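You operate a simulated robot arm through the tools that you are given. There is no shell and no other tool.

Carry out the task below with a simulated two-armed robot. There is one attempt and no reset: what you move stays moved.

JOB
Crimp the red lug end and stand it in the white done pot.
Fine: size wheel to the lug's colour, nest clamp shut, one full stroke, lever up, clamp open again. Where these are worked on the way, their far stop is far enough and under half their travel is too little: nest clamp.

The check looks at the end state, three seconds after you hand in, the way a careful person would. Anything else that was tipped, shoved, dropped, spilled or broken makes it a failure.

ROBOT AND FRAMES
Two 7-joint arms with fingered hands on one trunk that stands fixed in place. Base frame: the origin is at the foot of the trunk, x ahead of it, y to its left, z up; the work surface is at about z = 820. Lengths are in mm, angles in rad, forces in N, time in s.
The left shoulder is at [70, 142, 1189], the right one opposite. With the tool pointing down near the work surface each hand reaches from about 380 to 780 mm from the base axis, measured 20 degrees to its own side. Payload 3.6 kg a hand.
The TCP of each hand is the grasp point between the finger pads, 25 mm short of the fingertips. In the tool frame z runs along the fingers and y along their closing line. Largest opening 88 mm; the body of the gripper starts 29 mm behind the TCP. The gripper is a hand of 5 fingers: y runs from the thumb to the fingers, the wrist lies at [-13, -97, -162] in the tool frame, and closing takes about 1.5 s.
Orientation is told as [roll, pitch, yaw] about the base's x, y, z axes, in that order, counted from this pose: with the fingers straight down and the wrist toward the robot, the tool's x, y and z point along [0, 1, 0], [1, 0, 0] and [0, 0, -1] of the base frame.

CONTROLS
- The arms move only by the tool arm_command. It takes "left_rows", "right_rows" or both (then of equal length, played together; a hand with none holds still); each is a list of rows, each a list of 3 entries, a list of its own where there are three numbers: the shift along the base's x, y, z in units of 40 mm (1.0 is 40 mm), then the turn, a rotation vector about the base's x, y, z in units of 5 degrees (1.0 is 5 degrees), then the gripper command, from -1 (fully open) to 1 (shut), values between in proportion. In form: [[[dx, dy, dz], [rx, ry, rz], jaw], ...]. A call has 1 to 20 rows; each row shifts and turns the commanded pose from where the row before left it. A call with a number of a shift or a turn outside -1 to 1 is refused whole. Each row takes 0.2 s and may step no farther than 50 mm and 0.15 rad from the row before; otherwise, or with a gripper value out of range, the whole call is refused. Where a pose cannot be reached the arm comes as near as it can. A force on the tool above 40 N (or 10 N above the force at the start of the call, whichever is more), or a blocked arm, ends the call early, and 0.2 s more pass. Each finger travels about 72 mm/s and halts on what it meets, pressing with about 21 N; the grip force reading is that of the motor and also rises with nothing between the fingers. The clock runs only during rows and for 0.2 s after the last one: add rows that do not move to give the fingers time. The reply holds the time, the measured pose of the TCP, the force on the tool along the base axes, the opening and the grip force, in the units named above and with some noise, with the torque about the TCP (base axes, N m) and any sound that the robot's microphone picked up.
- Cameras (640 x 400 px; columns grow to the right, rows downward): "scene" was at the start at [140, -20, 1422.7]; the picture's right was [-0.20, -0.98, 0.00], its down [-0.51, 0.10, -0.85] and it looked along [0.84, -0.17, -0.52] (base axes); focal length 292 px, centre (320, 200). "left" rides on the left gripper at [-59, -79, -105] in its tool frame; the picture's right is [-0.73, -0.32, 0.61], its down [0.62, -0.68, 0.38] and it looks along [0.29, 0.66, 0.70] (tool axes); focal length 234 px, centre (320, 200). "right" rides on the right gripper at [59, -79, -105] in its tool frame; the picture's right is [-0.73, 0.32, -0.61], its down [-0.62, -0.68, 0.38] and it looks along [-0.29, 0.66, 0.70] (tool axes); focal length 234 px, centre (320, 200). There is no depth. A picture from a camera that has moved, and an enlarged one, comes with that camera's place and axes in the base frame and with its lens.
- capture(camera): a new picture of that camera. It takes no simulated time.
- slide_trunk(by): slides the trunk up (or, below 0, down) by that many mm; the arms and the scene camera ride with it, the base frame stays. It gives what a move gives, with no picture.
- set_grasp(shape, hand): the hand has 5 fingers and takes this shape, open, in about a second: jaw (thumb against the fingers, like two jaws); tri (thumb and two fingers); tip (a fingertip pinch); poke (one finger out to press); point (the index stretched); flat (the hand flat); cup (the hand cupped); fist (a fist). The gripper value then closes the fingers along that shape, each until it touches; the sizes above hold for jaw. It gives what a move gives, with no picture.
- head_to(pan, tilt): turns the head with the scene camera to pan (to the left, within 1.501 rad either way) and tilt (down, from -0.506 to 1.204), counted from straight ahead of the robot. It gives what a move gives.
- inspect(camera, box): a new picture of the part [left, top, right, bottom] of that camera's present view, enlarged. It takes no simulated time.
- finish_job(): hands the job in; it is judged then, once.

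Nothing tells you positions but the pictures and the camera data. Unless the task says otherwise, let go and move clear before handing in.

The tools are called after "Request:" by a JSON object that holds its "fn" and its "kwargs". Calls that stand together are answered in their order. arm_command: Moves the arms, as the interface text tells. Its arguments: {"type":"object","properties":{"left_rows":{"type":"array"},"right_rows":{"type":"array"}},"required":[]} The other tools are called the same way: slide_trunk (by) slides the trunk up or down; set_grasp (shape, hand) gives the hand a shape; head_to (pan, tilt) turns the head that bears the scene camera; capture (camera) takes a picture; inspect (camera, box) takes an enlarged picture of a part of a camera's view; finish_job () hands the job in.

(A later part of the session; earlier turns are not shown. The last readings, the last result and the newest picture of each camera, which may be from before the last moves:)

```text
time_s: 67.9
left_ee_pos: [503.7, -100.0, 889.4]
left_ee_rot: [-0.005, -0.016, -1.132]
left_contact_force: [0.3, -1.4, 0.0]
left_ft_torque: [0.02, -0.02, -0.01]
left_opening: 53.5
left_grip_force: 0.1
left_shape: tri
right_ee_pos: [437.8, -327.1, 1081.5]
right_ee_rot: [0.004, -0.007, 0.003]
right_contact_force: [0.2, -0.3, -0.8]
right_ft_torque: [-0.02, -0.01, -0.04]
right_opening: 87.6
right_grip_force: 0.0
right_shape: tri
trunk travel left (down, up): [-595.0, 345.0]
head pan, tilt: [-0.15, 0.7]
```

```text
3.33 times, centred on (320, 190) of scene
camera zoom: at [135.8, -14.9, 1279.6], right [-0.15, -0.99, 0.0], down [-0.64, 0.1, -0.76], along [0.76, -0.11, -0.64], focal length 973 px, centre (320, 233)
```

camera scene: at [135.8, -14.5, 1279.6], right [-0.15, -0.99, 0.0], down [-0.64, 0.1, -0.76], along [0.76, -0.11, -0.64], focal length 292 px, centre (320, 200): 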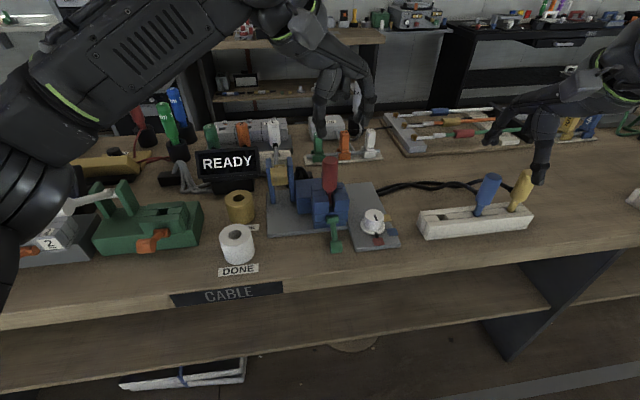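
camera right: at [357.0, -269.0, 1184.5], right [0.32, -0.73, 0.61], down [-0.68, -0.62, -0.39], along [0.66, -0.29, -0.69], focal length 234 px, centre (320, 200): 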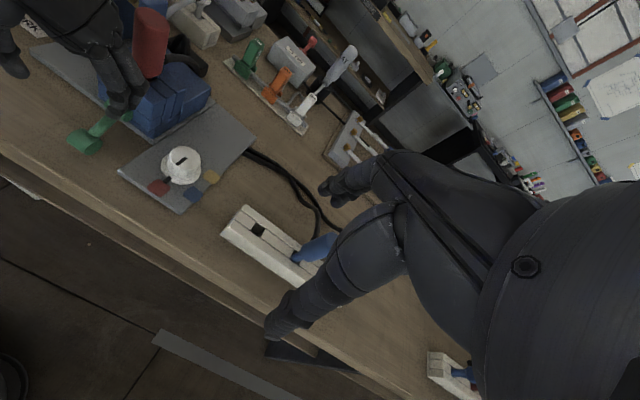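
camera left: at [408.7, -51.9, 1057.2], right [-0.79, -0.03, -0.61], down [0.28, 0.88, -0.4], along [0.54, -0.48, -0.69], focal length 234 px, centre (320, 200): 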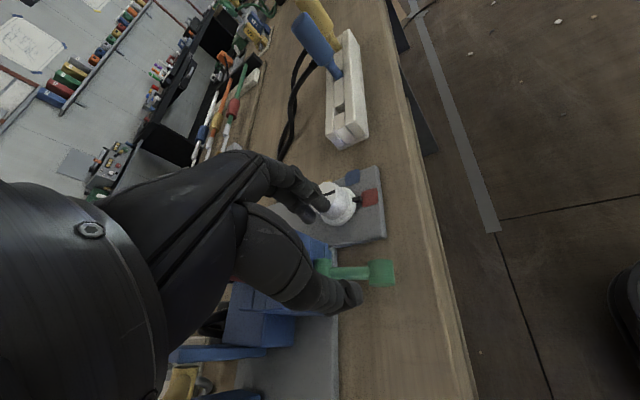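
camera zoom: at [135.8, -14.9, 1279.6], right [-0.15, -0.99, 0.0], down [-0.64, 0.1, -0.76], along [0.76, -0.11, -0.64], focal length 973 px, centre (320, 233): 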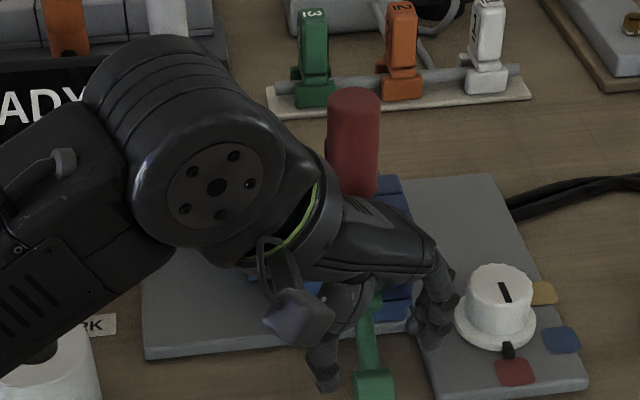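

Alignment looks right: the paddle will sit midway between thumb and index after the last 31 mm. Descending and closing.

Request:
{"fn": "arm_command", "kwargs": {"left_rows": [[[0, 0, -0.4], [0, 0, 0], -0.2], [[0, 0, -0.38], [0, 0, 0], -0.2], [[0, 0, 0], [0, 0, 0], -0.2]]}}

Request:
{"fn": "inspect", "kwargs": {"camera": "left", "box": [220, 140, 420, 340]}}

Request:
{"fn": "inspect", "kwargs": {"camera": "right", "box": [0, 0, 240, 215]}}

```text
time_s: 68.7
left_ee_pos: [501.1, -101.4, 859.4]
left_ee_rot: [-0.006, -0.017, -1.132]
left_contact_force: [-1.7, 1.2, 6.4]
left_ft_torque: [0.0, -0.27, 0.07]
left_opening: 53.5
left_grip_force: 0.0
left_shape: tri
right_ee_pos: [437.3, -326.7, 1079.5]
right_ee_rot: [0.004, -0.006, 0.003]
right_contact_force: [0.3, 0.5, -0.4]
right_ft_torque: [0.0, -0.02, -0.03]
right_opening: 87.7
right_grip_force: 0.0
right_shape: tri
trunk travel left (down, up): [-595.0, 345.0]
head pan, tilt: [-0.15, 0.7]
```

```text
2.00 times, centred on (320, 240) of left
camera zoom: at [413.3, -52.9, 963.2], right [-0.79, -0.03, -0.61], down [0.28, 0.88, -0.4], along [0.54, -0.48, -0.69], focal length 468 px, centre (320, 120)
```

zoom: 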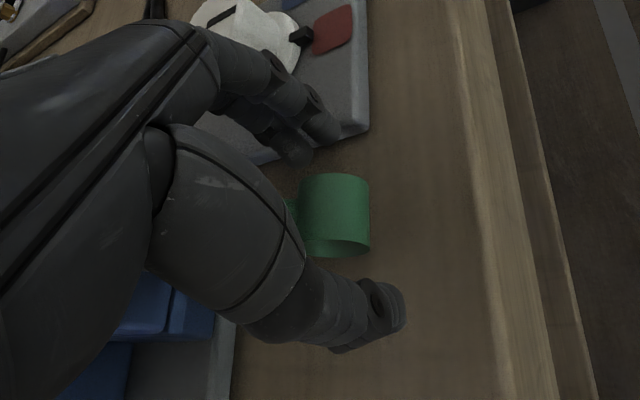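

```text
1.86 times, centred on (120, 108) of right
camera zoom: at [355.9, -268.6, 1185.1], right [0.32, -0.73, 0.61], down [-0.68, -0.62, -0.39], along [0.66, -0.29, -0.69], focal length 436 px, centre (692, 372)
```

zoom: 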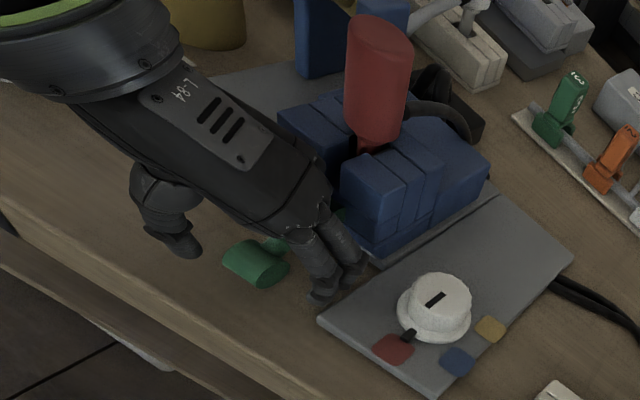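

There is light contact (6 N), probably folded knuckles near the lever's boss, so I'll raise 2 mm and close the grasp here.

Request:
{"fn": "arm_command", "kwargs": {"left_rows": [[[0, 0, 0.06], [0, 0, 0], 0.1], [[0, 0, 0], [0, 0, 0], 0.5], [[0, 0, 0], [0, 0, 0], 1], [[0, 0, 0], [0, 0, 0], 1], [[0, 0, 0], [0, 0, 0], 1]]}}

Request:
{"fn": "inspect", "kwargs": {"camera": "left", "box": [220, 140, 420, 340]}}

Request:
{"fn": "inspect", "kwargs": {"camera": "right", "box": [0, 0, 240, 215]}}

```text
time_s: 69.9
left_ee_pos: [501.8, -102.3, 860.8]
left_ee_rot: [-0.006, -0.013, -1.133]
left_contact_force: [-2.6, 0.7, -3.3]
left_ft_torque: [0.05, 0.08, 0.05]
left_opening: 32.4
left_grip_force: 21.1
left_shape: tri
right_ee_pos: [436.9, -328.1, 1080.4]
right_ee_rot: [0.003, -0.007, 0.002]
right_contact_force: [-0.7, 0.1, 0.6]
right_ft_torque: [-0.04, -0.01, 0.0]
right_opening: 87.5
right_grip_force: 0.0
right_shape: tri
trunk travel left (down, up): [-595.0, 345.0]
head pan, tilt: [-0.15, 0.7]
```

```text
2.00 times, centred on (320, 240) of left
camera zoom: at [413.8, -53.4, 965.1], right [-0.79, -0.03, -0.61], down [0.28, 0.88, -0.4], along [0.54, -0.48, -0.69], focal length 468 px, centre (320, 120)
```

zoom: 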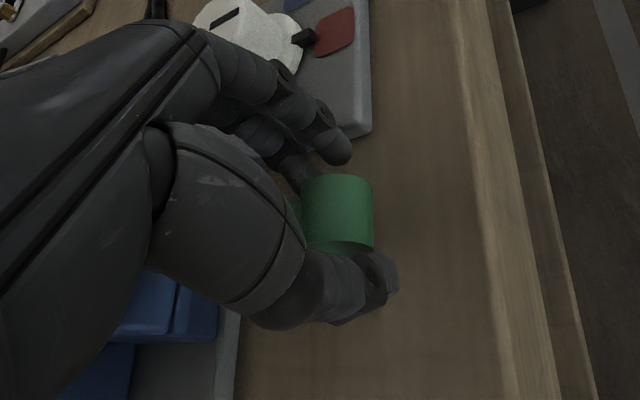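

```text
1.86 times, centred on (120, 108) of right
camera zoom: at [356.8, -268.8, 1184.6], right [0.32, -0.73, 0.61], down [-0.68, -0.62, -0.39], along [0.66, -0.29, -0.69], focal length 436 px, centre (692, 372)
```

zoom: 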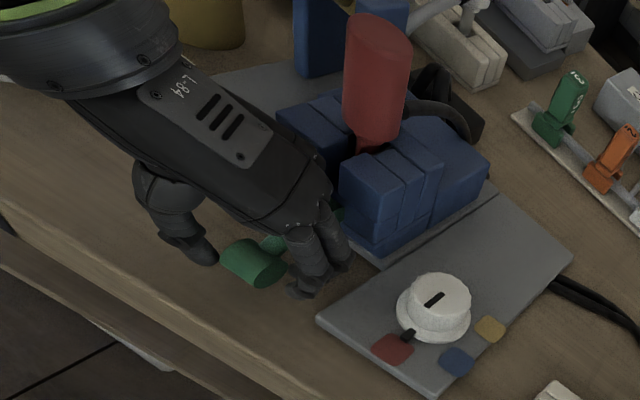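

The paddle is pinched between thumb and middle finger. I'll lift along its arc.

Request:
{"fn": "arm_command", "kwargs": {"left_rows": [[[-0.06, 0, 0.17], [0, 0, 0], 1], [[-0.05, 0, 0.17], [0, 0, 0], 1], [[-0.04, 0, 0.2], [0, 0, 0], 1], [[-0.03, 0, 0.2], [0, 0, 0], 1], [[0, 0, 0], [0, 0, 0], 1]]}}

Request:
{"fn": "inspect", "kwargs": {"camera": "left", "box": [220, 140, 420, 340]}}

Request:
{"fn": "inspect", "kwargs": {"camera": "right", "box": [0, 0, 240, 215]}}

```text
time_s: 71.1
left_ee_pos: [495.5, -100.6, 892.0]
left_ee_rot: [-0.006, -0.015, -1.132]
left_contact_force: [-1.2, 5.7, -2.3]
left_ft_torque: [0.29, 0.13, 0.12]
left_opening: 31.6
left_grip_force: 20.8
left_shape: tri
right_ee_pos: [437.8, -326.9, 1080.6]
right_ee_rot: [0.003, -0.008, 0.001]
right_contact_force: [-0.2, 0.5, -0.2]
right_ft_torque: [0.0, 0.02, -0.01]
right_opening: 88.0
right_grip_force: 0.1
right_shape: tri
trunk travel left (down, up): [-595.0, 345.0]
head pan, tilt: [-0.15, 0.7]
```

```text
2.00 times, centred on (320, 240) of left
camera zoom: at [407.6, -52.7, 995.7], right [-0.79, -0.03, -0.61], down [0.27, 0.88, -0.4], along [0.54, -0.48, -0.69], focal length 468 px, centre (320, 120)
```

zoom: 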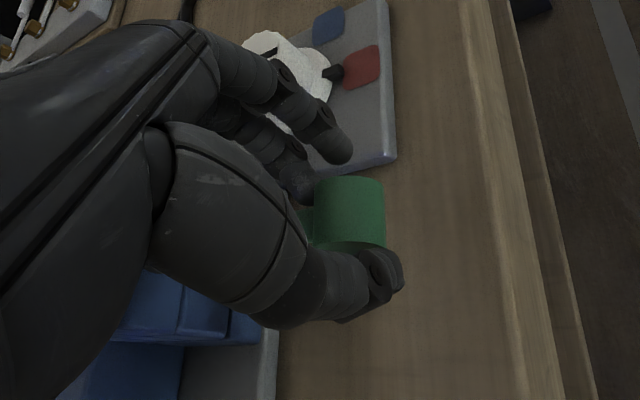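

```text
1.86 times, centred on (120, 108) of right
camera zoom: at [357.2, -267.7, 1184.8], right [0.32, -0.73, 0.61], down [-0.68, -0.62, -0.39], along [0.66, -0.29, -0.69], focal length 436 px, centre (692, 372)
```

zoom: 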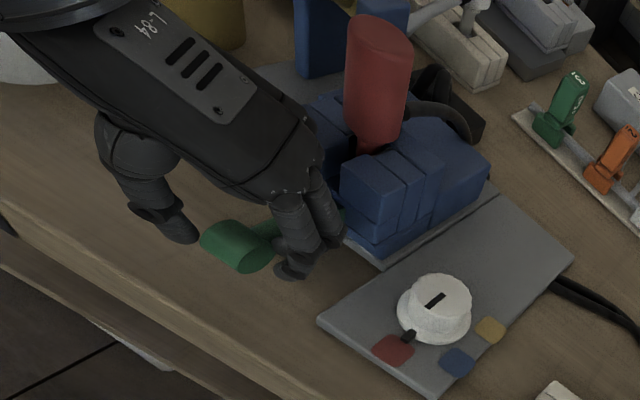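

The lever is following. I'll continue to its upper stop.

Request:
{"fn": "arm_command", "kwargs": {"left_rows": [[[0.03, 0, 0.17], [0, 0, 0], 1], [[0.05, 0, 0.17], [0, 0, 0], 1], [[0.06, 0, 0.15], [0, 0, 0], 1], [[0.05, 0, 0.1], [0, 0, 0], 1], [[0, 0, 0], [0, 0, 0], 1]]}}

Request:
{"fn": "inspect", "kwargs": {"camera": "left", "box": [220, 140, 420, 340]}}

Request:
{"fn": "inspect", "kwargs": {"camera": "right", "box": [0, 0, 240, 215]}}

```text
time_s: 72.3
left_ee_pos: [502.5, -102.6, 914.2]
left_ee_rot: [-0.005, -0.015, -1.132]
left_contact_force: [0.0, 0.9, -0.4]
left_ft_torque: [0.02, 0.02, -0.03]
left_opening: 20.9
left_grip_force: 21.0
left_shape: tri
right_ee_pos: [437.5, -327.1, 1081.0]
right_ee_rot: [0.003, -0.008, 0.001]
right_contact_force: [-0.5, -0.4, -0.3]
right_ft_torque: [-0.02, 0.03, 0.01]
right_opening: 87.7
right_grip_force: 0.0
right_shape: tri
trunk travel left (down, up): [-595.0, 345.0]
head pan, tilt: [-0.15, 0.7]
```

```text
2.00 times, centred on (320, 240) of left
camera zoom: at [414.6, -53.4, 1019.1], right [-0.79, -0.03, -0.61], down [0.28, 0.88, -0.4], along [0.54, -0.48, -0.69], focal length 468 px, centre (320, 120)
```

zoom: 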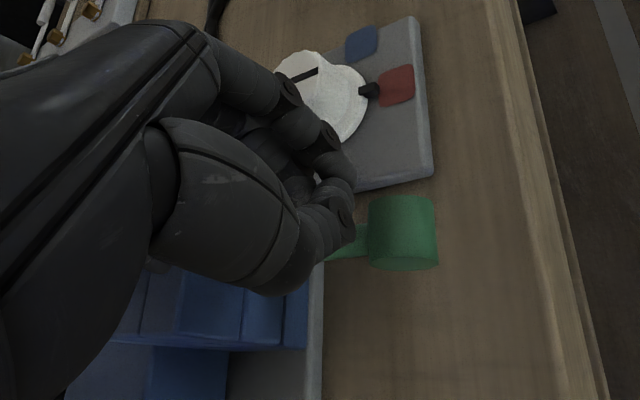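

```text
1.86 times, centred on (120, 108) of right
camera zoom: at [356.5, -268.6, 1184.9], right [0.32, -0.73, 0.61], down [-0.68, -0.62, -0.39], along [0.66, -0.29, -0.69], focal length 436 px, centre (692, 372)
```

zoom: 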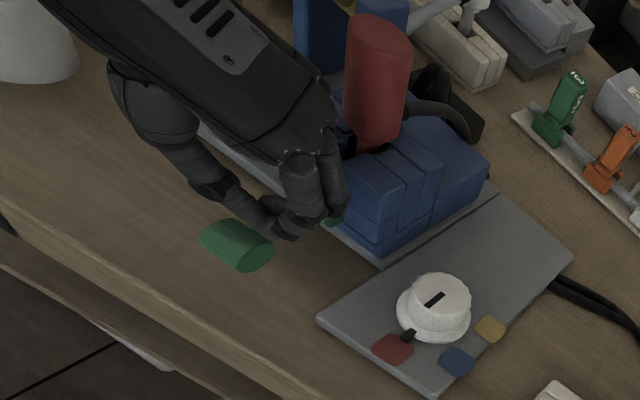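

The lever rose partway (to roughly -10°) and then slipped out. I'll reopen, descend to the new paddle height and regrip.

Request:
{"fn": "arm_command", "kwargs": {"left_rows": [[[0, 0, 0.2], [0, 0, 0], 0.4], [[0, 0, 0], [0, 0, 0], -0.2], [[0, 0, 0], [0, 0, 0], -0.2], [[-0.05, 0, -0.5], [0, 0, 0], -0.2], [[0, 0, -0.5], [0, 0, 0], -0.2], [[0, 0, 0], [0, 0, 0], -0.2]]}}

Request:
{"fn": "inspect", "kwargs": {"camera": "left", "box": [220, 140, 420, 340]}}

Request:
{"fn": "inspect", "kwargs": {"camera": "right", "box": [0, 0, 240, 215]}}

Request:
{"fn": "inspect", "kwargs": {"camera": "scene", "box": [260, 150, 380, 260]}}

```text
time_s: 73.7
left_ee_pos: [502.6, -102.0, 879.9]
left_ee_rot: [-0.005, -0.013, -1.131]
left_contact_force: [-0.6, 0.5, 0.0]
left_ft_torque: [-0.02, -0.02, -0.03]
left_opening: 52.4
left_grip_force: 0.1
left_shape: tri
right_ee_pos: [436.5, -327.2, 1080.2]
right_ee_rot: [0.004, -0.007, 0.002]
right_contact_force: [-0.1, 0.9, 0.6]
right_ft_torque: [0.01, -0.01, 0.01]
right_opening: 87.7
right_grip_force: 0.2
right_shape: tri
trunk travel left (down, up): [-595.0, 345.0]
head pan, tilt: [-0.15, 0.7]
```

```text
2.00 times, centred on (320, 240) of left
camera zoom: at [413.1, -53.9, 985.2], right [-0.79, -0.03, -0.61], down [0.28, 0.88, -0.4], along [0.54, -0.48, -0.69], focal length 468 px, centre (320, 120)
```

zoom: 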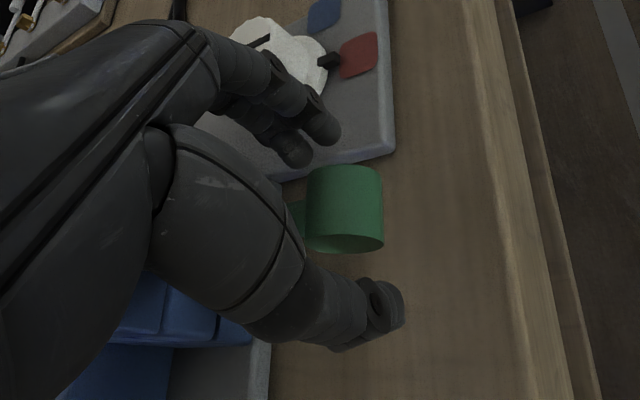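

```text
1.86 times, centred on (120, 108) of right
camera zoom: at [356.9, -268.9, 1184.6], right [0.32, -0.73, 0.61], down [-0.68, -0.62, -0.39], along [0.66, -0.29, -0.69], focal length 436 px, centre (692, 372)
```

zoom: 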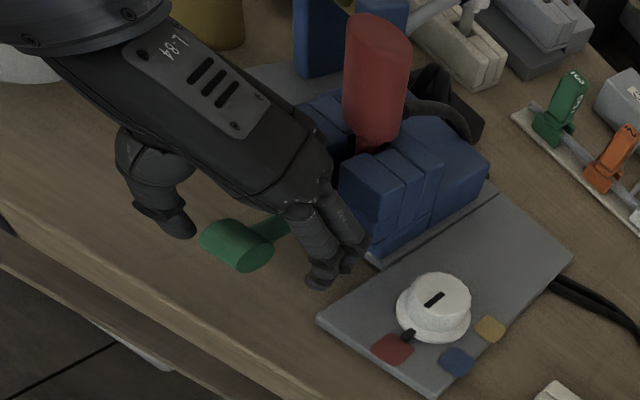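

```text
3.64 times, centred on (320, 205) of scene
camera zoom: at [135.7, -14.9, 1279.6], right [-0.15, -0.99, 0.0], down [-0.64, 0.1, -0.76], along [0.76, -0.11, -0.64], focal length 1062 px, centre (320, 182)
```

zoom: 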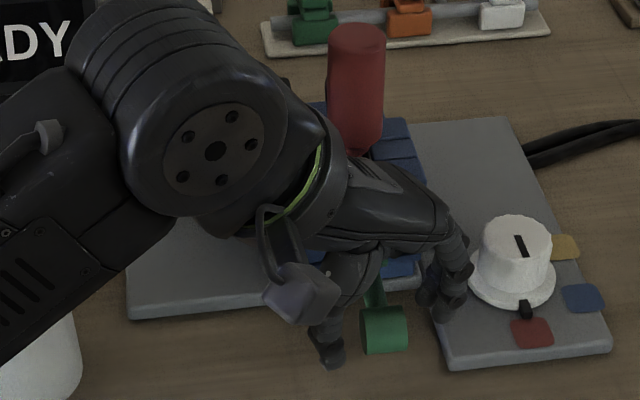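

Lever is at about -12°, paddle centre near (497, -103, 867). I'll descend to it and regrip.

Request:
{"fn": "arm_command", "kwargs": {"left_rows": [[[-0.05, 0, -0.25], [0, 0, 0], -0.2], [[-0.03, 0, -0.12], [0, 0, 0], -0.2], [[0, 0, 0], [0, 0, 0], 0.3], [[0, 0, 0], [0, 0, 0], 1], [[0, 0, 0], [0, 0, 0], 1], [[0, 0, 0], [0, 0, 0], 1]]}}

Request:
{"fn": "inspect", "kwargs": {"camera": "left", "box": [220, 140, 420, 340]}}

Request:
{"fn": "inspect", "kwargs": {"camera": "right", "box": [0, 0, 240, 215]}}

```text
time_s: 75.1
left_ee_pos: [495.8, -101.7, 866.7]
left_ee_rot: [-0.005, -0.016, -1.13]
left_contact_force: [-0.7, 0.5, 1.9]
left_ft_torque: [0.05, -0.16, 0.0]
left_opening: 21.5
left_grip_force: 20.6
left_shape: tri
right_ee_pos: [437.5, -327.2, 1080.0]
right_ee_rot: [0.003, -0.007, 0.002]
right_contact_force: [-0.8, 0.7, -0.2]
right_ft_torque: [-0.02, -0.01, -0.01]
right_opening: 87.7
right_grip_force: 0.1
right_shape: tri
trunk travel left (down, up): [-595.0, 345.0]
head pan, tilt: [-0.15, 0.7]
```

```text
2.00 times, centred on (320, 240) of left
camera zoom: at [409.2, -53.3, 971.6], right [-0.79, -0.03, -0.61], down [0.28, 0.88, -0.4], along [0.54, -0.48, -0.69], focal length 468 px, centre (320, 120)
```

zoom: 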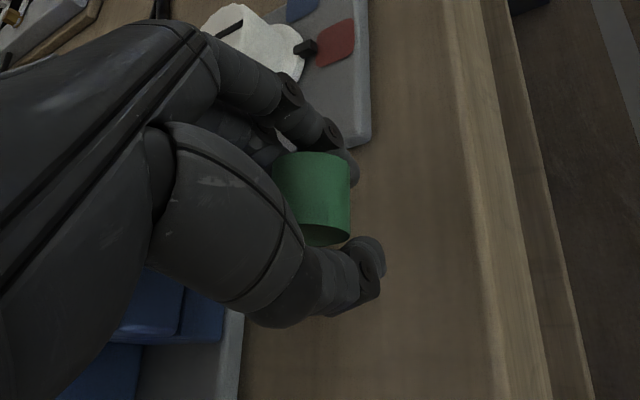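

```text
1.86 times, centred on (120, 108) of right
camera zoom: at [356.6, -268.7, 1184.8], right [0.32, -0.73, 0.61], down [-0.68, -0.62, -0.39], along [0.66, -0.29, -0.69], focal length 436 px, centre (692, 372)
```

zoom: 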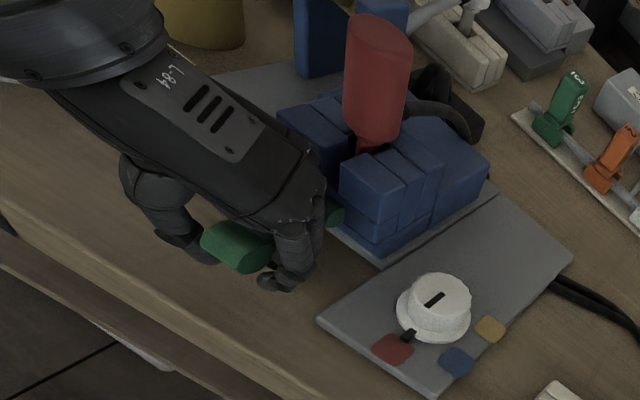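

Good grip this time, 21.5 mm. Lifting on to the upper stop.

Request:
{"fn": "arm_command", "kwargs": {"left_rows": [[[-0.01, 0, 0.17], [0, 0, 0], 1], [[0, 0, 0.17], [0, 0, 0], 1], [[0.02, 0, 0.17], [0, 0, 0], 1], [[0.04, 0, 0.15], [0, 0, 0], 1], [[0.04, 0, 0.1], [0, 0, 0], 1], [[0, 0, 0], [0, 0, 0], 1]]}}

Request:
{"fn": "inspect", "kwargs": {"camera": "left", "box": [220, 140, 420, 340]}}

Request:
{"fn": "inspect", "kwargs": {"camera": "right", "box": [0, 0, 240, 215]}}

Request:
{"fn": "inspect", "kwargs": {"camera": "scene", "box": [260, 150, 380, 260]}}

```text
time_s: 76.5
left_ee_pos: [501.5, -102.3, 895.2]
left_ee_rot: [-0.009, -0.01, -1.133]
left_contact_force: [-8.4, 3.6, -22.6]
left_ft_torque: [0.13, 0.08, 0.12]
left_opening: 20.0
left_grip_force: 21.2
left_shape: tri
right_ee_pos: [438.1, -328.4, 1079.6]
right_ee_rot: [0.003, -0.005, 0.002]
right_contact_force: [-0.4, -0.8, -0.3]
right_ft_torque: [0.01, -0.04, -0.03]
right_opening: 87.6
right_grip_force: 0.0
right_shape: tri
trunk travel left (down, up): [-595.0, 345.0]
head pan, tilt: [-0.15, 0.7]
```

```text
2.00 times, centred on (320, 240) of left
camera zoom: at [414.5, -53.9, 1000.3], right [-0.8, -0.02, -0.6], down [0.27, 0.88, -0.4], along [0.54, -0.48, -0.69], focal length 468 px, centre (320, 120)
```

zoom: 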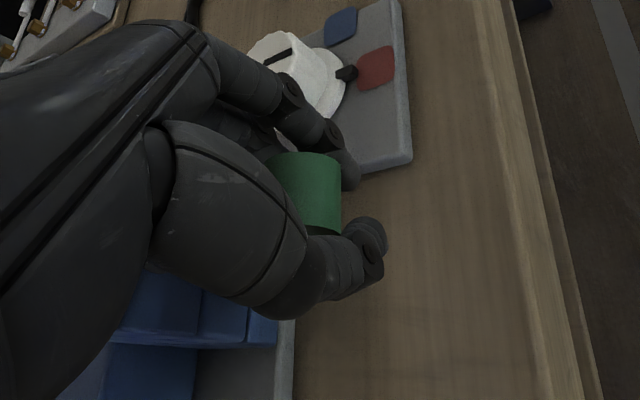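

```text
1.86 times, centred on (120, 108) of right
camera zoom: at [358.1, -268.6, 1183.9], right [0.32, -0.73, 0.61], down [-0.68, -0.62, -0.39], along [0.66, -0.29, -0.69], focal length 436 px, centre (692, 372)
```

zoom: 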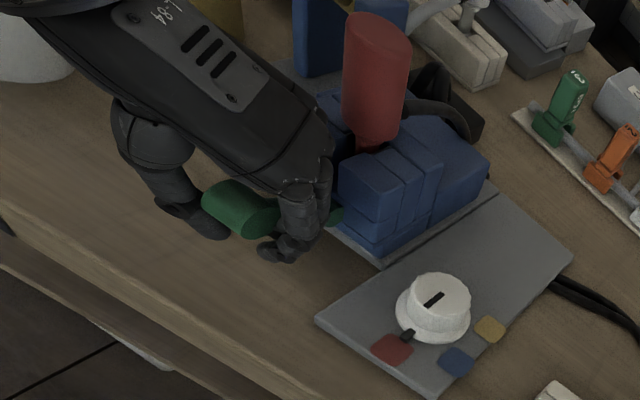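

```text
3.64 times, centred on (320, 205) of scene
camera zoom: at [137.1, -14.6, 1279.2], right [-0.15, -0.99, 0.0], down [-0.64, 0.1, -0.76], along [0.76, -0.11, -0.65], focal length 1062 px, centre (320, 182)
```

zoom: 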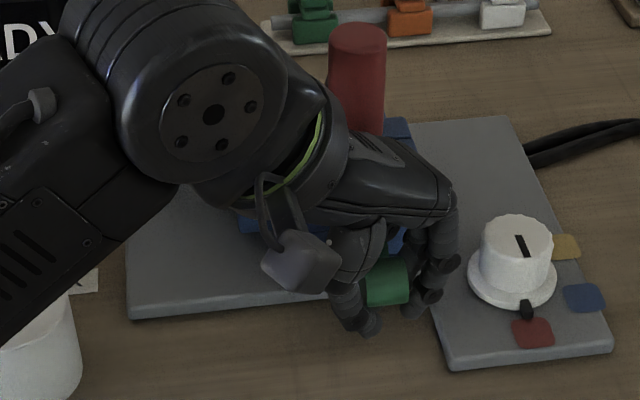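

The lever is at its upper stop (22 N reaction, paddle back at z≈896). I'll ease off, release and rise.

Request:
{"fn": "arm_command", "kwargs": {"left_rows": [[[-0.03, 0, -0.06], [0, 0, 0], 1], [[0, 0, 0], [0, 0, 0], 0.4], [[0, 0, 0], [0, 0, 0], -0.2], [[0, 0, 0], [0, 0, 0], -0.3], [[0, 0, 0], [0, 0, 0], -0.3], [[0, 0, 0.5], [0, 0, 0], -0.3], [[0, 0, 0.9], [0, 0, 0], -0.3], [[0, 0, 0.9], [0, 0, 0], -0.3], [[0, 0, 0.9], [0, 0, 0], -0.3], [[-0.3, 0, 0.9], [0, 0, 0], -0.3], [[-0.5, 0, 0.9], [0, 0, 0], -0.3], [[0, 0, 0], [0, 0, 0], -0.3]]}}

Request:
{"fn": "capture", "kwargs": {"camera": "scene"}}

Request:
{"fn": "inspect", "kwargs": {"camera": "right", "box": [0, 0, 240, 215]}}

Request:
{"fn": "inspect", "kwargs": {"camera": "scene", "box": [260, 150, 380, 260]}}

```text
time_s: 79.1
left_ee_pos: [467.5, -101.6, 1093.4]
left_ee_rot: [-0.007, -0.014, -1.131]
left_contact_force: [-0.1, -1.0, -1.0]
left_ft_torque: [0.0, 0.04, 0.05]
left_opening: 56.9
left_grip_force: 0.1
left_shape: tri
right_ee_pos: [439.1, -327.3, 1079.7]
right_ee_rot: [0.004, -0.005, 0.003]
right_contact_force: [-0.6, -0.2, 0.1]
right_ft_torque: [0.0, -0.01, -0.03]
right_opening: 87.9
right_grip_force: 0.1
right_shape: tri
trunk travel left (down, up): [-595.0, 345.0]
head pan, tilt: [-0.15, 0.7]
```

```text
taken
camera scene: at [136.6, -14.8, 1279.5], right [-0.15, -0.99, 0.0], down [-0.64, 0.1, -0.76], along [0.76, -0.11, -0.64], focal length 292 px, centre (320, 200)
```

scene: 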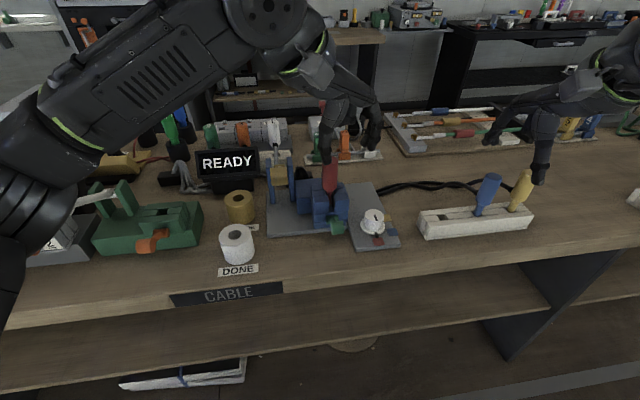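

```text
1.86 times, centred on (120, 108) of right
camera zoom: at [357.7, -268.8, 1184.3], right [0.32, -0.73, 0.61], down [-0.68, -0.62, -0.39], along [0.66, -0.29, -0.69], focal length 436 px, centre (692, 372)
```

zoom: 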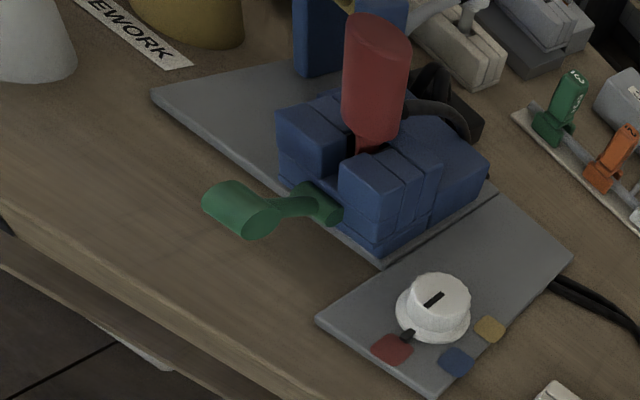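

```text
3.64 times, centred on (320, 205) of scene
camera zoom: at [136.6, -14.8, 1279.5], right [-0.15, -0.99, 0.0], down [-0.64, 0.1, -0.76], along [0.76, -0.11, -0.64], focal length 1062 px, centre (320, 182)
```

zoom: 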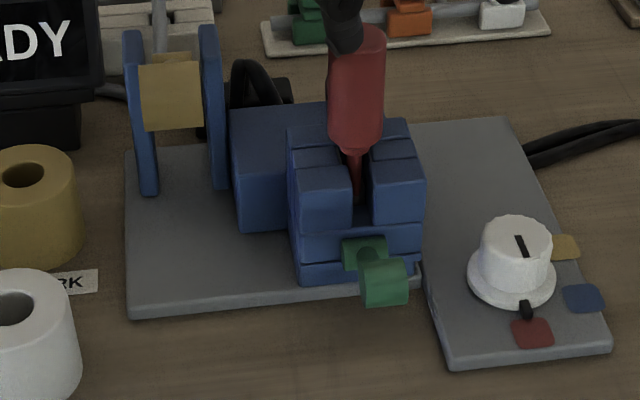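

Clamp open, stroke lever up, wheel on red. Next is the lug, so I'll look closely at how it sits and where its cable runs.

Request:
{"fn": "inspect", "kwargs": {"camera": "right", "box": [95, 0, 195, 110]}}

Request:
{"fn": "set_grasp", "kwargs": {"hand": "left", "shape": "jaw"}}

Request:
{"fn": "arm_command", "kwargs": {"left_rows": [[[-0.3, 0.4, 0.4], [0, 0, 1], -0.6], [[-0.3, 0.4, 0.2], [0, 0, 1], -0.6], [[-0.3, 0.4, 0], [0, 0, 1], -0.6], [[0, 0.4, 0], [0, 0, 1], -0.6], [[0, 0.4, 0], [0, 0, 1], -0.6], [[0, 0.4, 0], [0, 0, 1], -0.6], [[0, 0.4, 0], [0, 0, 1], -0.6], [[0, 0.4, 0], [0, 0, 1], -0.6], [[0, 0, 0], [0, 0, 1], -0.6], [[0, 0, 0], [0, 0, 1], -0.6], [[0, 0, 0], [0, 0, 1], -0.6], [[0, 0, 0], [0, 0, 1], -0.6], [[0, 0, 0], [0, 0, 1], -0.6]]}}

Request:
{"fn": "capture", "kwargs": {"camera": "left"}}

Request:
{"fn": "capture", "kwargs": {"camera": "scene"}}

Request:
{"fn": "inspect", "kwargs": {"camera": "scene", "box": [290, 130, 370, 230]}}

```text
3.64 times, centred on (145, 55) of right
camera zoom: at [357.7, -268.8, 1184.3], right [0.32, -0.73, 0.61], down [-0.68, -0.62, -0.39], along [0.66, -0.29, -0.69], focal length 852 px, centre (956, 727)
```

zoom: 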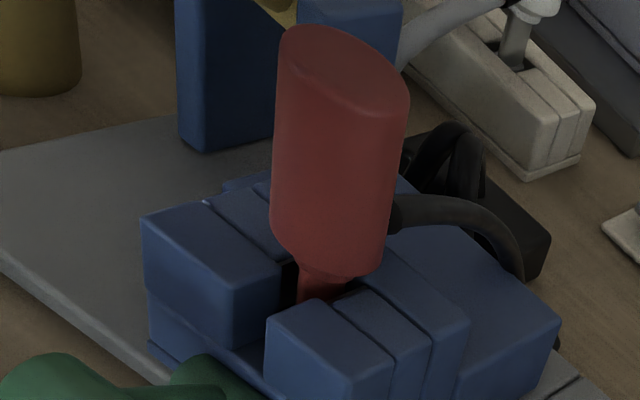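

```text
time_s: 80.0
left_ee_pos: [468.9, -101.7, 1095.1]
left_ee_rot: [-0.007, -0.014, -1.13]
left_contact_force: [-0.3, 0.2, -0.6]
left_ft_torque: [-0.03, 0.0, -0.02]
left_opening: 87.8
left_grip_force: 0.0
left_shape: jaw
right_ee_pos: [437.7, -327.3, 1080.0]
right_ee_rot: [0.002, -0.008, 0.001]
right_contact_force: [0.2, 0.2, -0.3]
right_ft_torque: [-0.04, -0.03, 0.0]
right_opening: 87.7
right_grip_force: 0.1
right_shape: tri
trunk travel left (down, up): [-595.0, 345.0]
head pan, tilt: [-0.15, 0.7]
```

```text
time_s: 82.8
left_ee_pos: [430.0, 26.0, 1119.4]
left_ee_rot: [-0.004, -0.013, 0.006]
left_contact_force: [0.8, -0.9, -0.1]
left_ft_torque: [-0.01, 0.01, -0.01]
left_opening: 70.9
left_grip_force: 0.0
left_shape: jaw
right_ee_pos: [436.9, -327.0, 1080.2]
right_ee_rot: [0.004, -0.007, 0.002]
right_contact_force: [0.3, 0.3, 0.1]
right_ft_torque: [-0.01, 0.01, 0.01]
right_opening: 87.8
right_grip_force: 0.0
right_shape: tri
trunk travel left (down, up): [-595.0, 345.0]
head pan, tilt: [-0.15, 0.7]
```

```text
taken
camera left: at [349.9, -32.3, 1223.7], right [-0.31, -0.73, -0.61], down [-0.68, 0.62, -0.4], along [0.67, 0.29, -0.69], focal length 234 px, centre (320, 200)
```

left: 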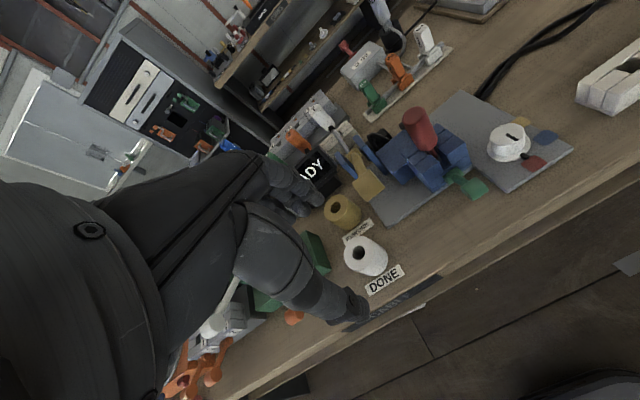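

```text
taken
camera scene: at [135.5, -15.3, 1279.6], right [-0.15, -0.99, 0.0], down [-0.64, 0.1, -0.77], along [0.76, -0.11, -0.64], focal length 292 px, centre (320, 200)
```

scene: 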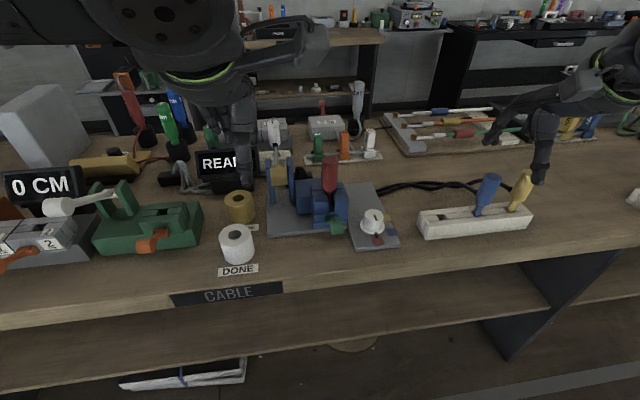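

```text
4.00 times, centred on (330, 180) of scene
camera zoom: at [135.5, -15.3, 1279.6], right [-0.15, -0.99, 0.0], down [-0.64, 0.1, -0.77], along [0.76, -0.11, -0.64], focal length 1168 px, centre (280, 280)
```

zoom: 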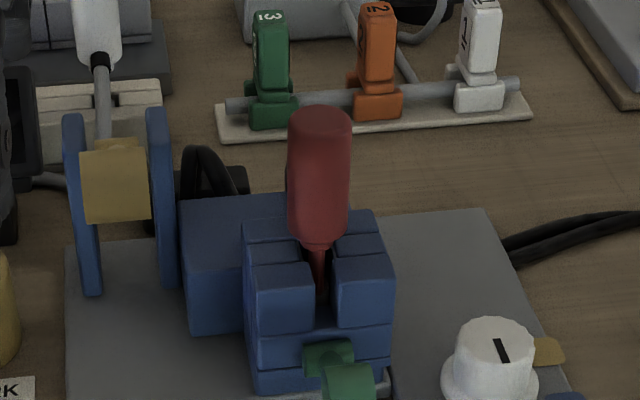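

The cable leaves the red grip at its back (+x side) around z≈942, so I'll pinch the grip from its ±y sides with the tri grasp at yaw -90°. First I'll shape the hand and position it above the lug.

Request:
{"fn": "set_grasp", "kwargs": {"hand": "left", "shape": "tri"}}

Request:
{"fn": "arm_command", "kwargs": {"left_rows": [[[0.1, 0, 0.1], [0, 0, -1], -0.3], [[0.1, 0, 0.1], [0, 0, -1], -0.3], [[0.1, 0, 0.1], [0, 0, -1], -0.3], [[0.1, 0, 0.1], [0, 0, -1], -0.3], [[0.1, 0, 0], [0, 0, -1], -0.3], [[0.1, 0, 0], [0, 0, -1], -0.3], [[0.2, 0, 0], [0, 0, -1], -0.3], [[0.2, -0.2, 0], [0, 0, -1], -0.3], [[0.2, -0.2, 0], [0, 0, -1], -0.3], [[0.2, -0.2, 0], [0, 0, -1], -0.3], [[0.2, -0.2, 0], [0, 0, -1], -0.3], [[0.3, -0.3, 0], [0, 0, -1], -0.3], [[0.3, -0.3, 0], [0, 0, -1], -0.3], [[0.3, -0.3, 0], [0, 0, -1], -0.3], [[0.3, -0.4, 0], [0, 0, -1], -0.3], [[0.3, -0.4, 0], [0, 0, -1], -0.3], [[0.3, -0.4, 0], [0, 0, -1], -0.3], [[0.3, -0.3, 0], [0, 0, -1], -0.3]]}}

Request:
{"fn": "capture", "kwargs": {"camera": "left"}}

Request:
{"fn": "capture", "kwargs": {"camera": "scene"}}

Request:
{"fn": "capture", "kwargs": {"camera": "right"}}

```text
time_s: 83.7
left_ee_pos: [430.3, 27.0, 1119.4]
left_ee_rot: [-0.006, -0.013, 0.001]
left_contact_force: [1.0, 0.0, 0.0]
left_ft_torque: [-0.01, 0.0, -0.01]
left_opening: 87.9
left_grip_force: 0.1
left_shape: tri
right_ee_pos: [438.0, -328.1, 1080.6]
right_ee_rot: [0.003, -0.007, 0.003]
right_contact_force: [-0.6, -0.3, 0.0]
right_ft_torque: [-0.01, 0.0, -0.02]
right_opening: 87.5
right_grip_force: 0.0
right_shape: tri
trunk travel left (down, up): [-595.0, 345.0]
head pan, tilt: [-0.15, 0.7]
```

```text
time_s: 87.5
left_ee_pos: [557.3, -96.4, 1138.4]
left_ee_rot: [0.0, -0.014, -1.568]
left_contact_force: [0.3, 0.1, -0.3]
left_ft_torque: [-0.01, 0.03, -0.01]
left_opening: 57.5
left_grip_force: 0.0
left_shape: tri
left hand out of reach, approached as far as the arm can: row 18
right_ee_pos: [437.0, -327.7, 1081.5]
right_ee_rot: [0.004, -0.008, 0.0]
right_contact_force: [0.4, -0.8, 1.0]
right_ft_torque: [0.01, 0.01, -0.01]
right_opening: 87.8
right_grip_force: 0.1
right_shape: tri
trunk travel left (down, up): [-595.0, 345.0]
head pan, tilt: [-0.15, 0.7]
```

```text
taken
camera left: at [498.0, -15.7, 1241.6], right [-0.73, 0.31, -0.61], down [0.62, 0.68, -0.39], along [0.29, -0.67, -0.69], focal length 234 px, centre (320, 200)
```

left: 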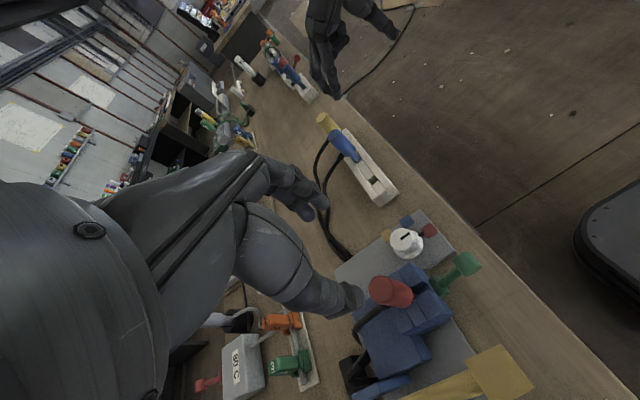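

```text
taken
camera scene: at [134.9, -14.6, 1279.7], right [-0.15, -0.99, 0.0], down [-0.64, 0.1, -0.77], along [0.76, -0.11, -0.64], focal length 292 px, centre (320, 200)
```

scene: 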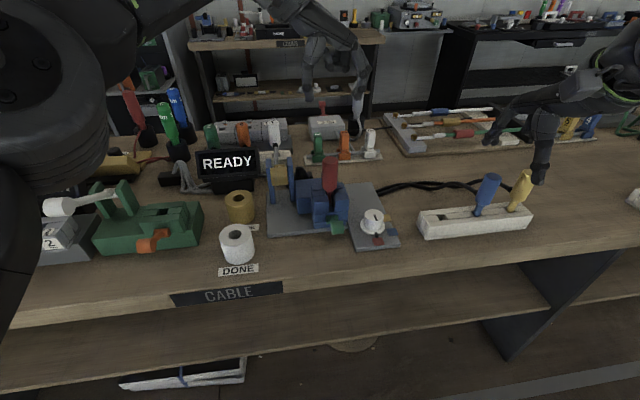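

```text
taken
camera right: at [356.1, -268.6, 1185.0], right [0.32, -0.73, 0.61], down [-0.68, -0.62, -0.39], along [0.66, -0.29, -0.69], focal length 234 px, centre (320, 200)
```

right: 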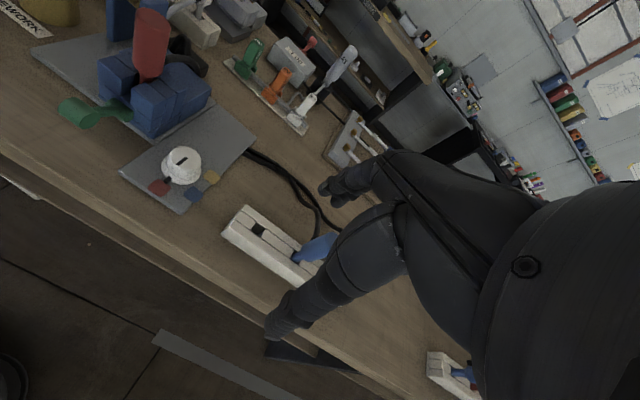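

The reach ends just short at yaw -90°, so I'll ease to about -60° and go over the lug, gripping above the cable exit.

Request:
{"fn": "arm_command", "kwargs": {"left_rows": [[[0, 0, 0], [0, 0, 1], -0.3], [[0, 0, 0], [0, 0, 1], -0.3], [[0, 0, -0.2], [0, 0, 1], -0.3], [[0.2, 0, -0.3], [0, 0, 1], -0.3], [[0.25, 0, -0.3], [0, 0, 1], -0.3], [[0.25, -0.12, -0.3], [0, 0, 1], -0.3], [[0, 0, 0], [0, 0, 0], -0.3]]}}

Request:
{"fn": "capture", "kwargs": {"camera": "left"}}

Request:
{"fn": "inspect", "kwargs": {"camera": "scene", "box": [245, 60, 405, 240]}}

Request:
{"fn": "inspect", "kwargs": {"camera": "right", "box": [0, 0, 240, 215]}}

```text
time_s: 89.1
left_ee_pos: [585.3, -101.7, 1094.5]
left_ee_rot: [-0.006, -0.016, -1.045]
left_contact_force: [-0.9, 0.4, 0.7]
left_ft_torque: [0.01, 0.03, -0.02]
left_opening: 57.2
left_grip_force: 0.2
left_shape: tri
right_ee_pos: [437.6, -327.4, 1079.7]
right_ee_rot: [0.002, -0.008, 0.002]
right_contact_force: [0.3, 0.5, -0.5]
right_ft_torque: [-0.01, 0.03, -0.01]
right_opening: 87.8
right_grip_force: 0.0
right_shape: tri
trunk travel left (down, up): [-595.0, 345.0]
head pan, tilt: [-0.15, 0.7]
```

```text
taken
camera left: at [493.7, -60.7, 1198.3], right [-0.79, -0.1, -0.61], down [0.2, 0.9, -0.4], along [0.58, -0.43, -0.69], focal length 234 px, centre (320, 200)
```

left: 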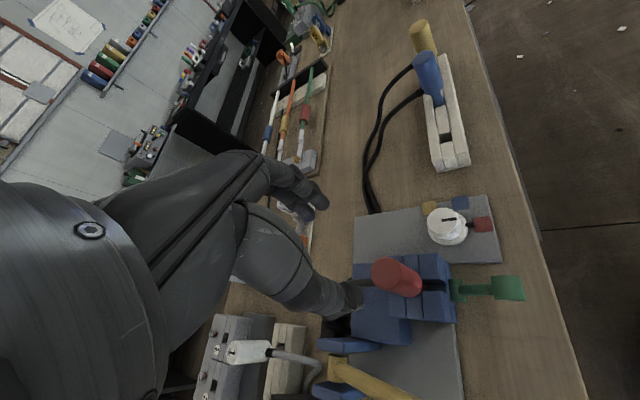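

```text
2.22 times, centred on (325, 150) of scene
camera zoom: at [135.6, -14.6, 1279.6], right [-0.15, -0.99, 0.0], down [-0.64, 0.1, -0.77], along [0.76, -0.11, -0.64], focal length 649 px, centre (309, 311)
```

zoom: 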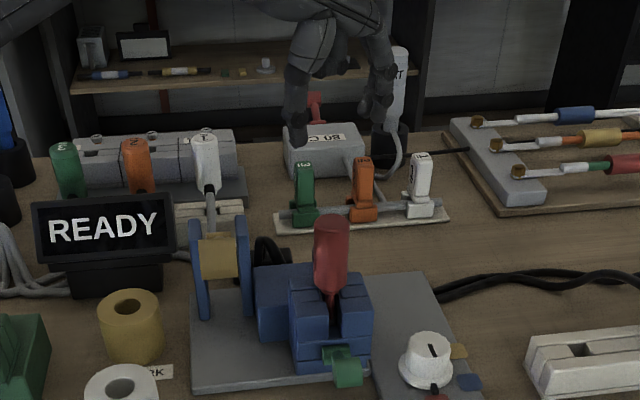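

```text
1.86 times, centred on (120, 108) of right
camera zoom: at [356.8, -268.6, 1184.7], right [0.32, -0.73, 0.61], down [-0.68, -0.62, -0.39], along [0.66, -0.29, -0.69], focal length 436 px, centre (692, 372)
```

zoom: 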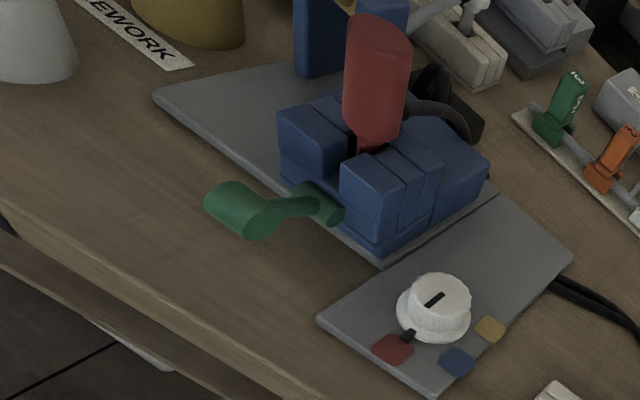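

Request:
{"fn": "inspect", "kwargs": {"camera": "left", "box": [340, 220, 460, 340]}}

Request:
{"fn": "inspect", "kwargs": {"camera": "scene", "box": [300, 145, 360, 225]}}

```text
3.33 times, centred on (400, 280) of left
camera zoom: at [493.7, -60.7, 1198.3], right [-0.79, -0.1, -0.61], down [0.2, 0.9, -0.4], along [0.58, -0.43, -0.69], focal length 781 px, centre (53, -67)
```

zoom: 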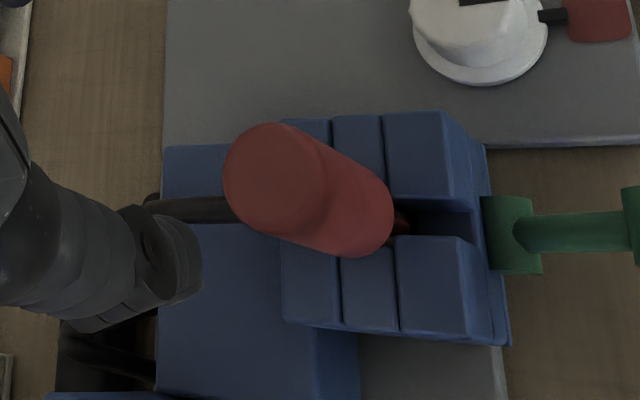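

```text
5.00 times, centred on (330, 185) of scene
camera zoom: at [135.6, -14.6, 1279.6], right [-0.15, -0.99, 0.0], down [-0.64, 0.1, -0.77], along [0.76, -0.11, -0.64], focal length 1460 px, centre (270, 275)
```

zoom: 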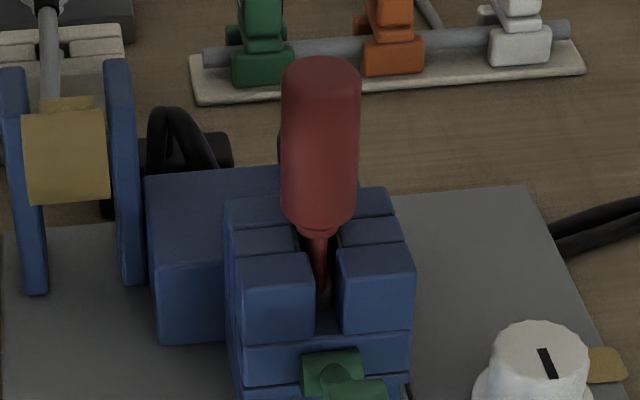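

The lug axis is at (583, -100) with its top at z≈989. I'll descend to TCP z≈982 with fingers around the grip.

Request:
{"fn": "arm_command", "kwargs": {"left_rows": [[[-0.05, 0.04, -0.8], [0, 0, 0], -0.3], [[0, 0, -0.8], [0, 0, 0], -0.3], [[0, 0, -0.6], [0, 0, 0], -0.3], [[0, 0, -0.4], [0, 0, 0], -0.3], [[0, 0, 0], [0, 0, 0], -0.3]]}}

Request:
{"fn": "inspect", "kwargs": {"camera": "left", "box": [220, 140, 420, 340]}}

Request:
{"fn": "inspect", "kwargs": {"camera": "scene", "box": [245, 90, 405, 240]}}

Request:
{"fn": "inspect", "kwargs": {"camera": "right", "box": [0, 0, 240, 215]}}

```text
time_s: 90.3
left_ee_pos: [583.1, -98.8, 991.4]
left_ee_rot: [-0.006, -0.014, -1.045]
left_contact_force: [0.2, -0.6, 0.1]
left_ft_torque: [0.03, -0.01, 0.01]
left_opening: 57.5
left_grip_force: 0.1
left_shape: tri
right_ee_pos: [438.5, -328.9, 1080.9]
right_ee_rot: [0.003, -0.008, 0.004]
right_contact_force: [-0.9, 0.0, -0.7]
right_ft_torque: [-0.01, 0.01, 0.01]
right_opening: 87.5
right_grip_force: 0.0
right_shape: tri
trunk travel left (down, up): [-595.0, 345.0]
head pan, tilt: [-0.15, 0.7]
```

```text
2.00 times, centred on (320, 240) of left
camera zoom: at [492.0, -58.7, 1094.5], right [-0.79, -0.1, -0.61], down [0.2, 0.9, -0.4], along [0.58, -0.43, -0.69], focal length 468 px, centre (320, 120)
```

zoom: 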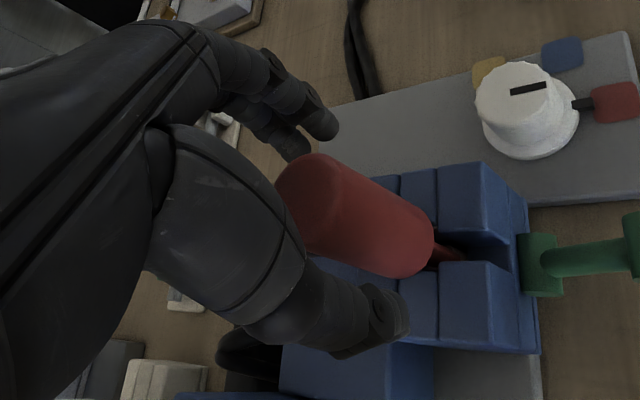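

```text
2.67 times, centred on (325, 165) of scene
camera zoom: at [135.6, -15.0, 1279.6], right [-0.15, -0.99, 0.0], down [-0.64, 0.1, -0.76], along [0.76, -0.11, -0.64], focal length 778 px, centre (307, 293)
```

zoom: 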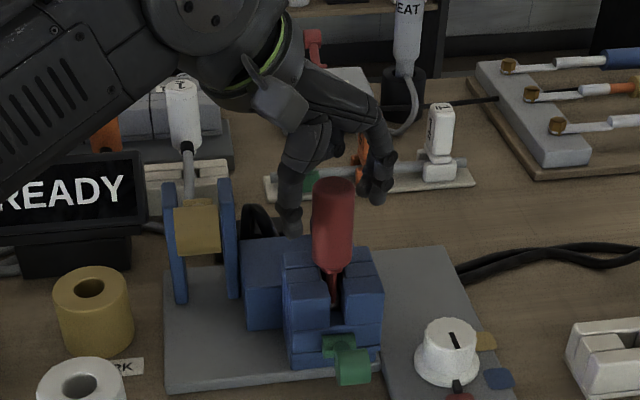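

```text
1.86 times, centred on (120, 108) of right
camera zoom: at [356.8, -269.0, 1184.6], right [0.32, -0.73, 0.61], down [-0.68, -0.62, -0.39], along [0.66, -0.29, -0.69], focal length 436 px, centre (692, 372)
```

zoom: 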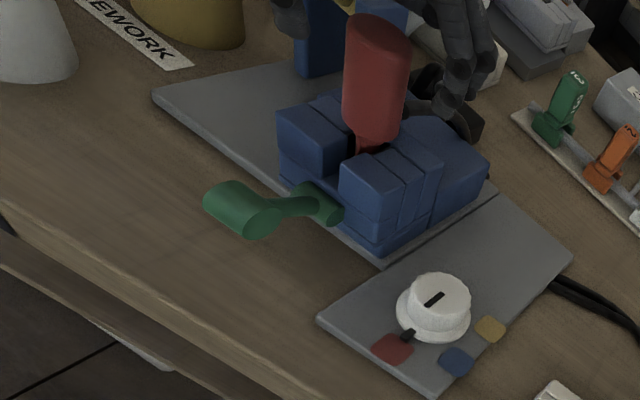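

The lug top sits right at the grasp centre. I'll descend the last 11 mm and close.

Request:
{"fn": "arm_command", "kwargs": {"left_rows": [[[0, 0, -0.28], [0, 0, 0], -0.3], [[0, 0, 0], [0, 0, 0], 0.2], [[0, 0, 0], [0, 0, 0], 0.6], [[0, 0, 0], [0, 0, 0], 1], [[0, 0, 0], [0, 0, 0], 1], [[0, 0, 0], [0, 0, 0], 1]]}}

Request:
{"fn": "inspect", "kwargs": {"camera": "left", "box": [220, 140, 420, 340]}}

Request:
{"fn": "inspect", "kwargs": {"camera": "scene", "box": [245, 90, 405, 240]}}

Request:
{"fn": "inspect", "kwargs": {"camera": "right", "box": [0, 0, 240, 215]}}

```text
time_s: 91.7
left_ee_pos: [585.0, -99.3, 978.4]
left_ee_rot: [-0.005, -0.014, -1.043]
left_contact_force: [0.6, 0.6, 0.3]
left_ft_torque: [0.01, 0.02, -0.02]
left_opening: 22.3
left_grip_force: 20.5
left_shape: tri
right_ee_pos: [438.0, -327.5, 1079.7]
right_ee_rot: [0.003, -0.006, 0.002]
right_contact_force: [0.1, 0.5, -0.3]
right_ft_torque: [0.02, 0.0, -0.01]
right_opening: 87.5
right_grip_force: 0.1
right_shape: tri
trunk travel left (down, up): [-595.0, 345.0]
head pan, tilt: [-0.15, 0.7]
```

```text
2.00 times, centred on (320, 240) of left
camera zoom: at [492.7, -58.7, 1083.4], right [-0.79, -0.1, -0.61], down [0.2, 0.9, -0.4], along [0.58, -0.43, -0.69], focal length 468 px, centre (320, 120)
```

zoom: 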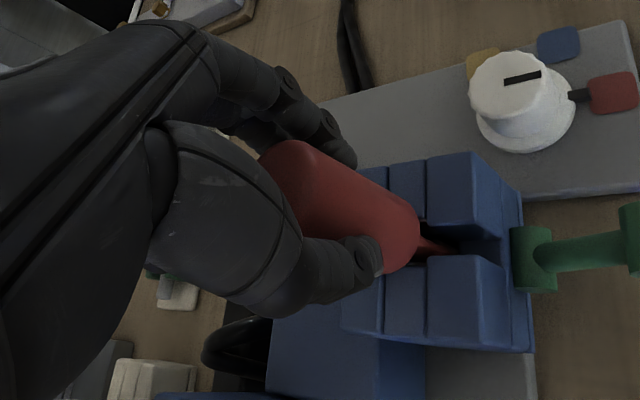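

```text
2.67 times, centred on (325, 165) of scene
camera zoom: at [136.1, -14.9, 1279.6], right [-0.15, -0.99, 0.0], down [-0.64, 0.1, -0.76], along [0.76, -0.11, -0.64], focal length 778 px, centre (307, 293)
```

zoom: 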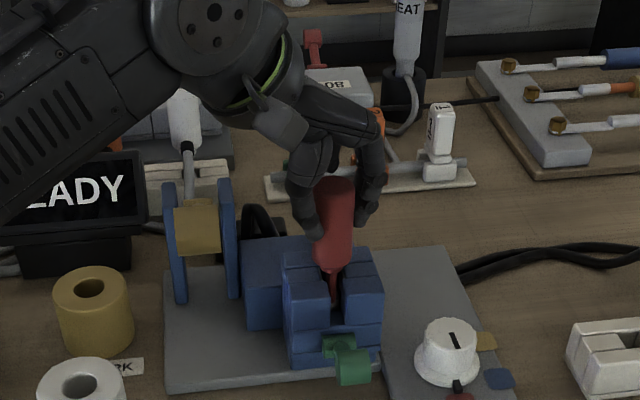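

```text
1.86 times, centred on (120, 108) of right
camera zoom: at [357.2, -268.9, 1184.5], right [0.32, -0.73, 0.61], down [-0.68, -0.62, -0.39], along [0.66, -0.29, -0.69], focal length 436 px, centre (692, 372)
```

zoom: 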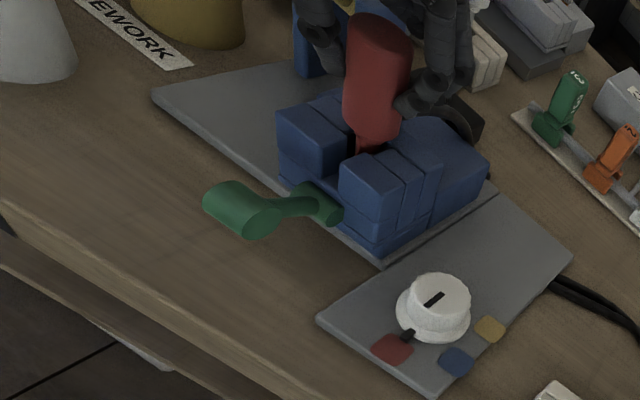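

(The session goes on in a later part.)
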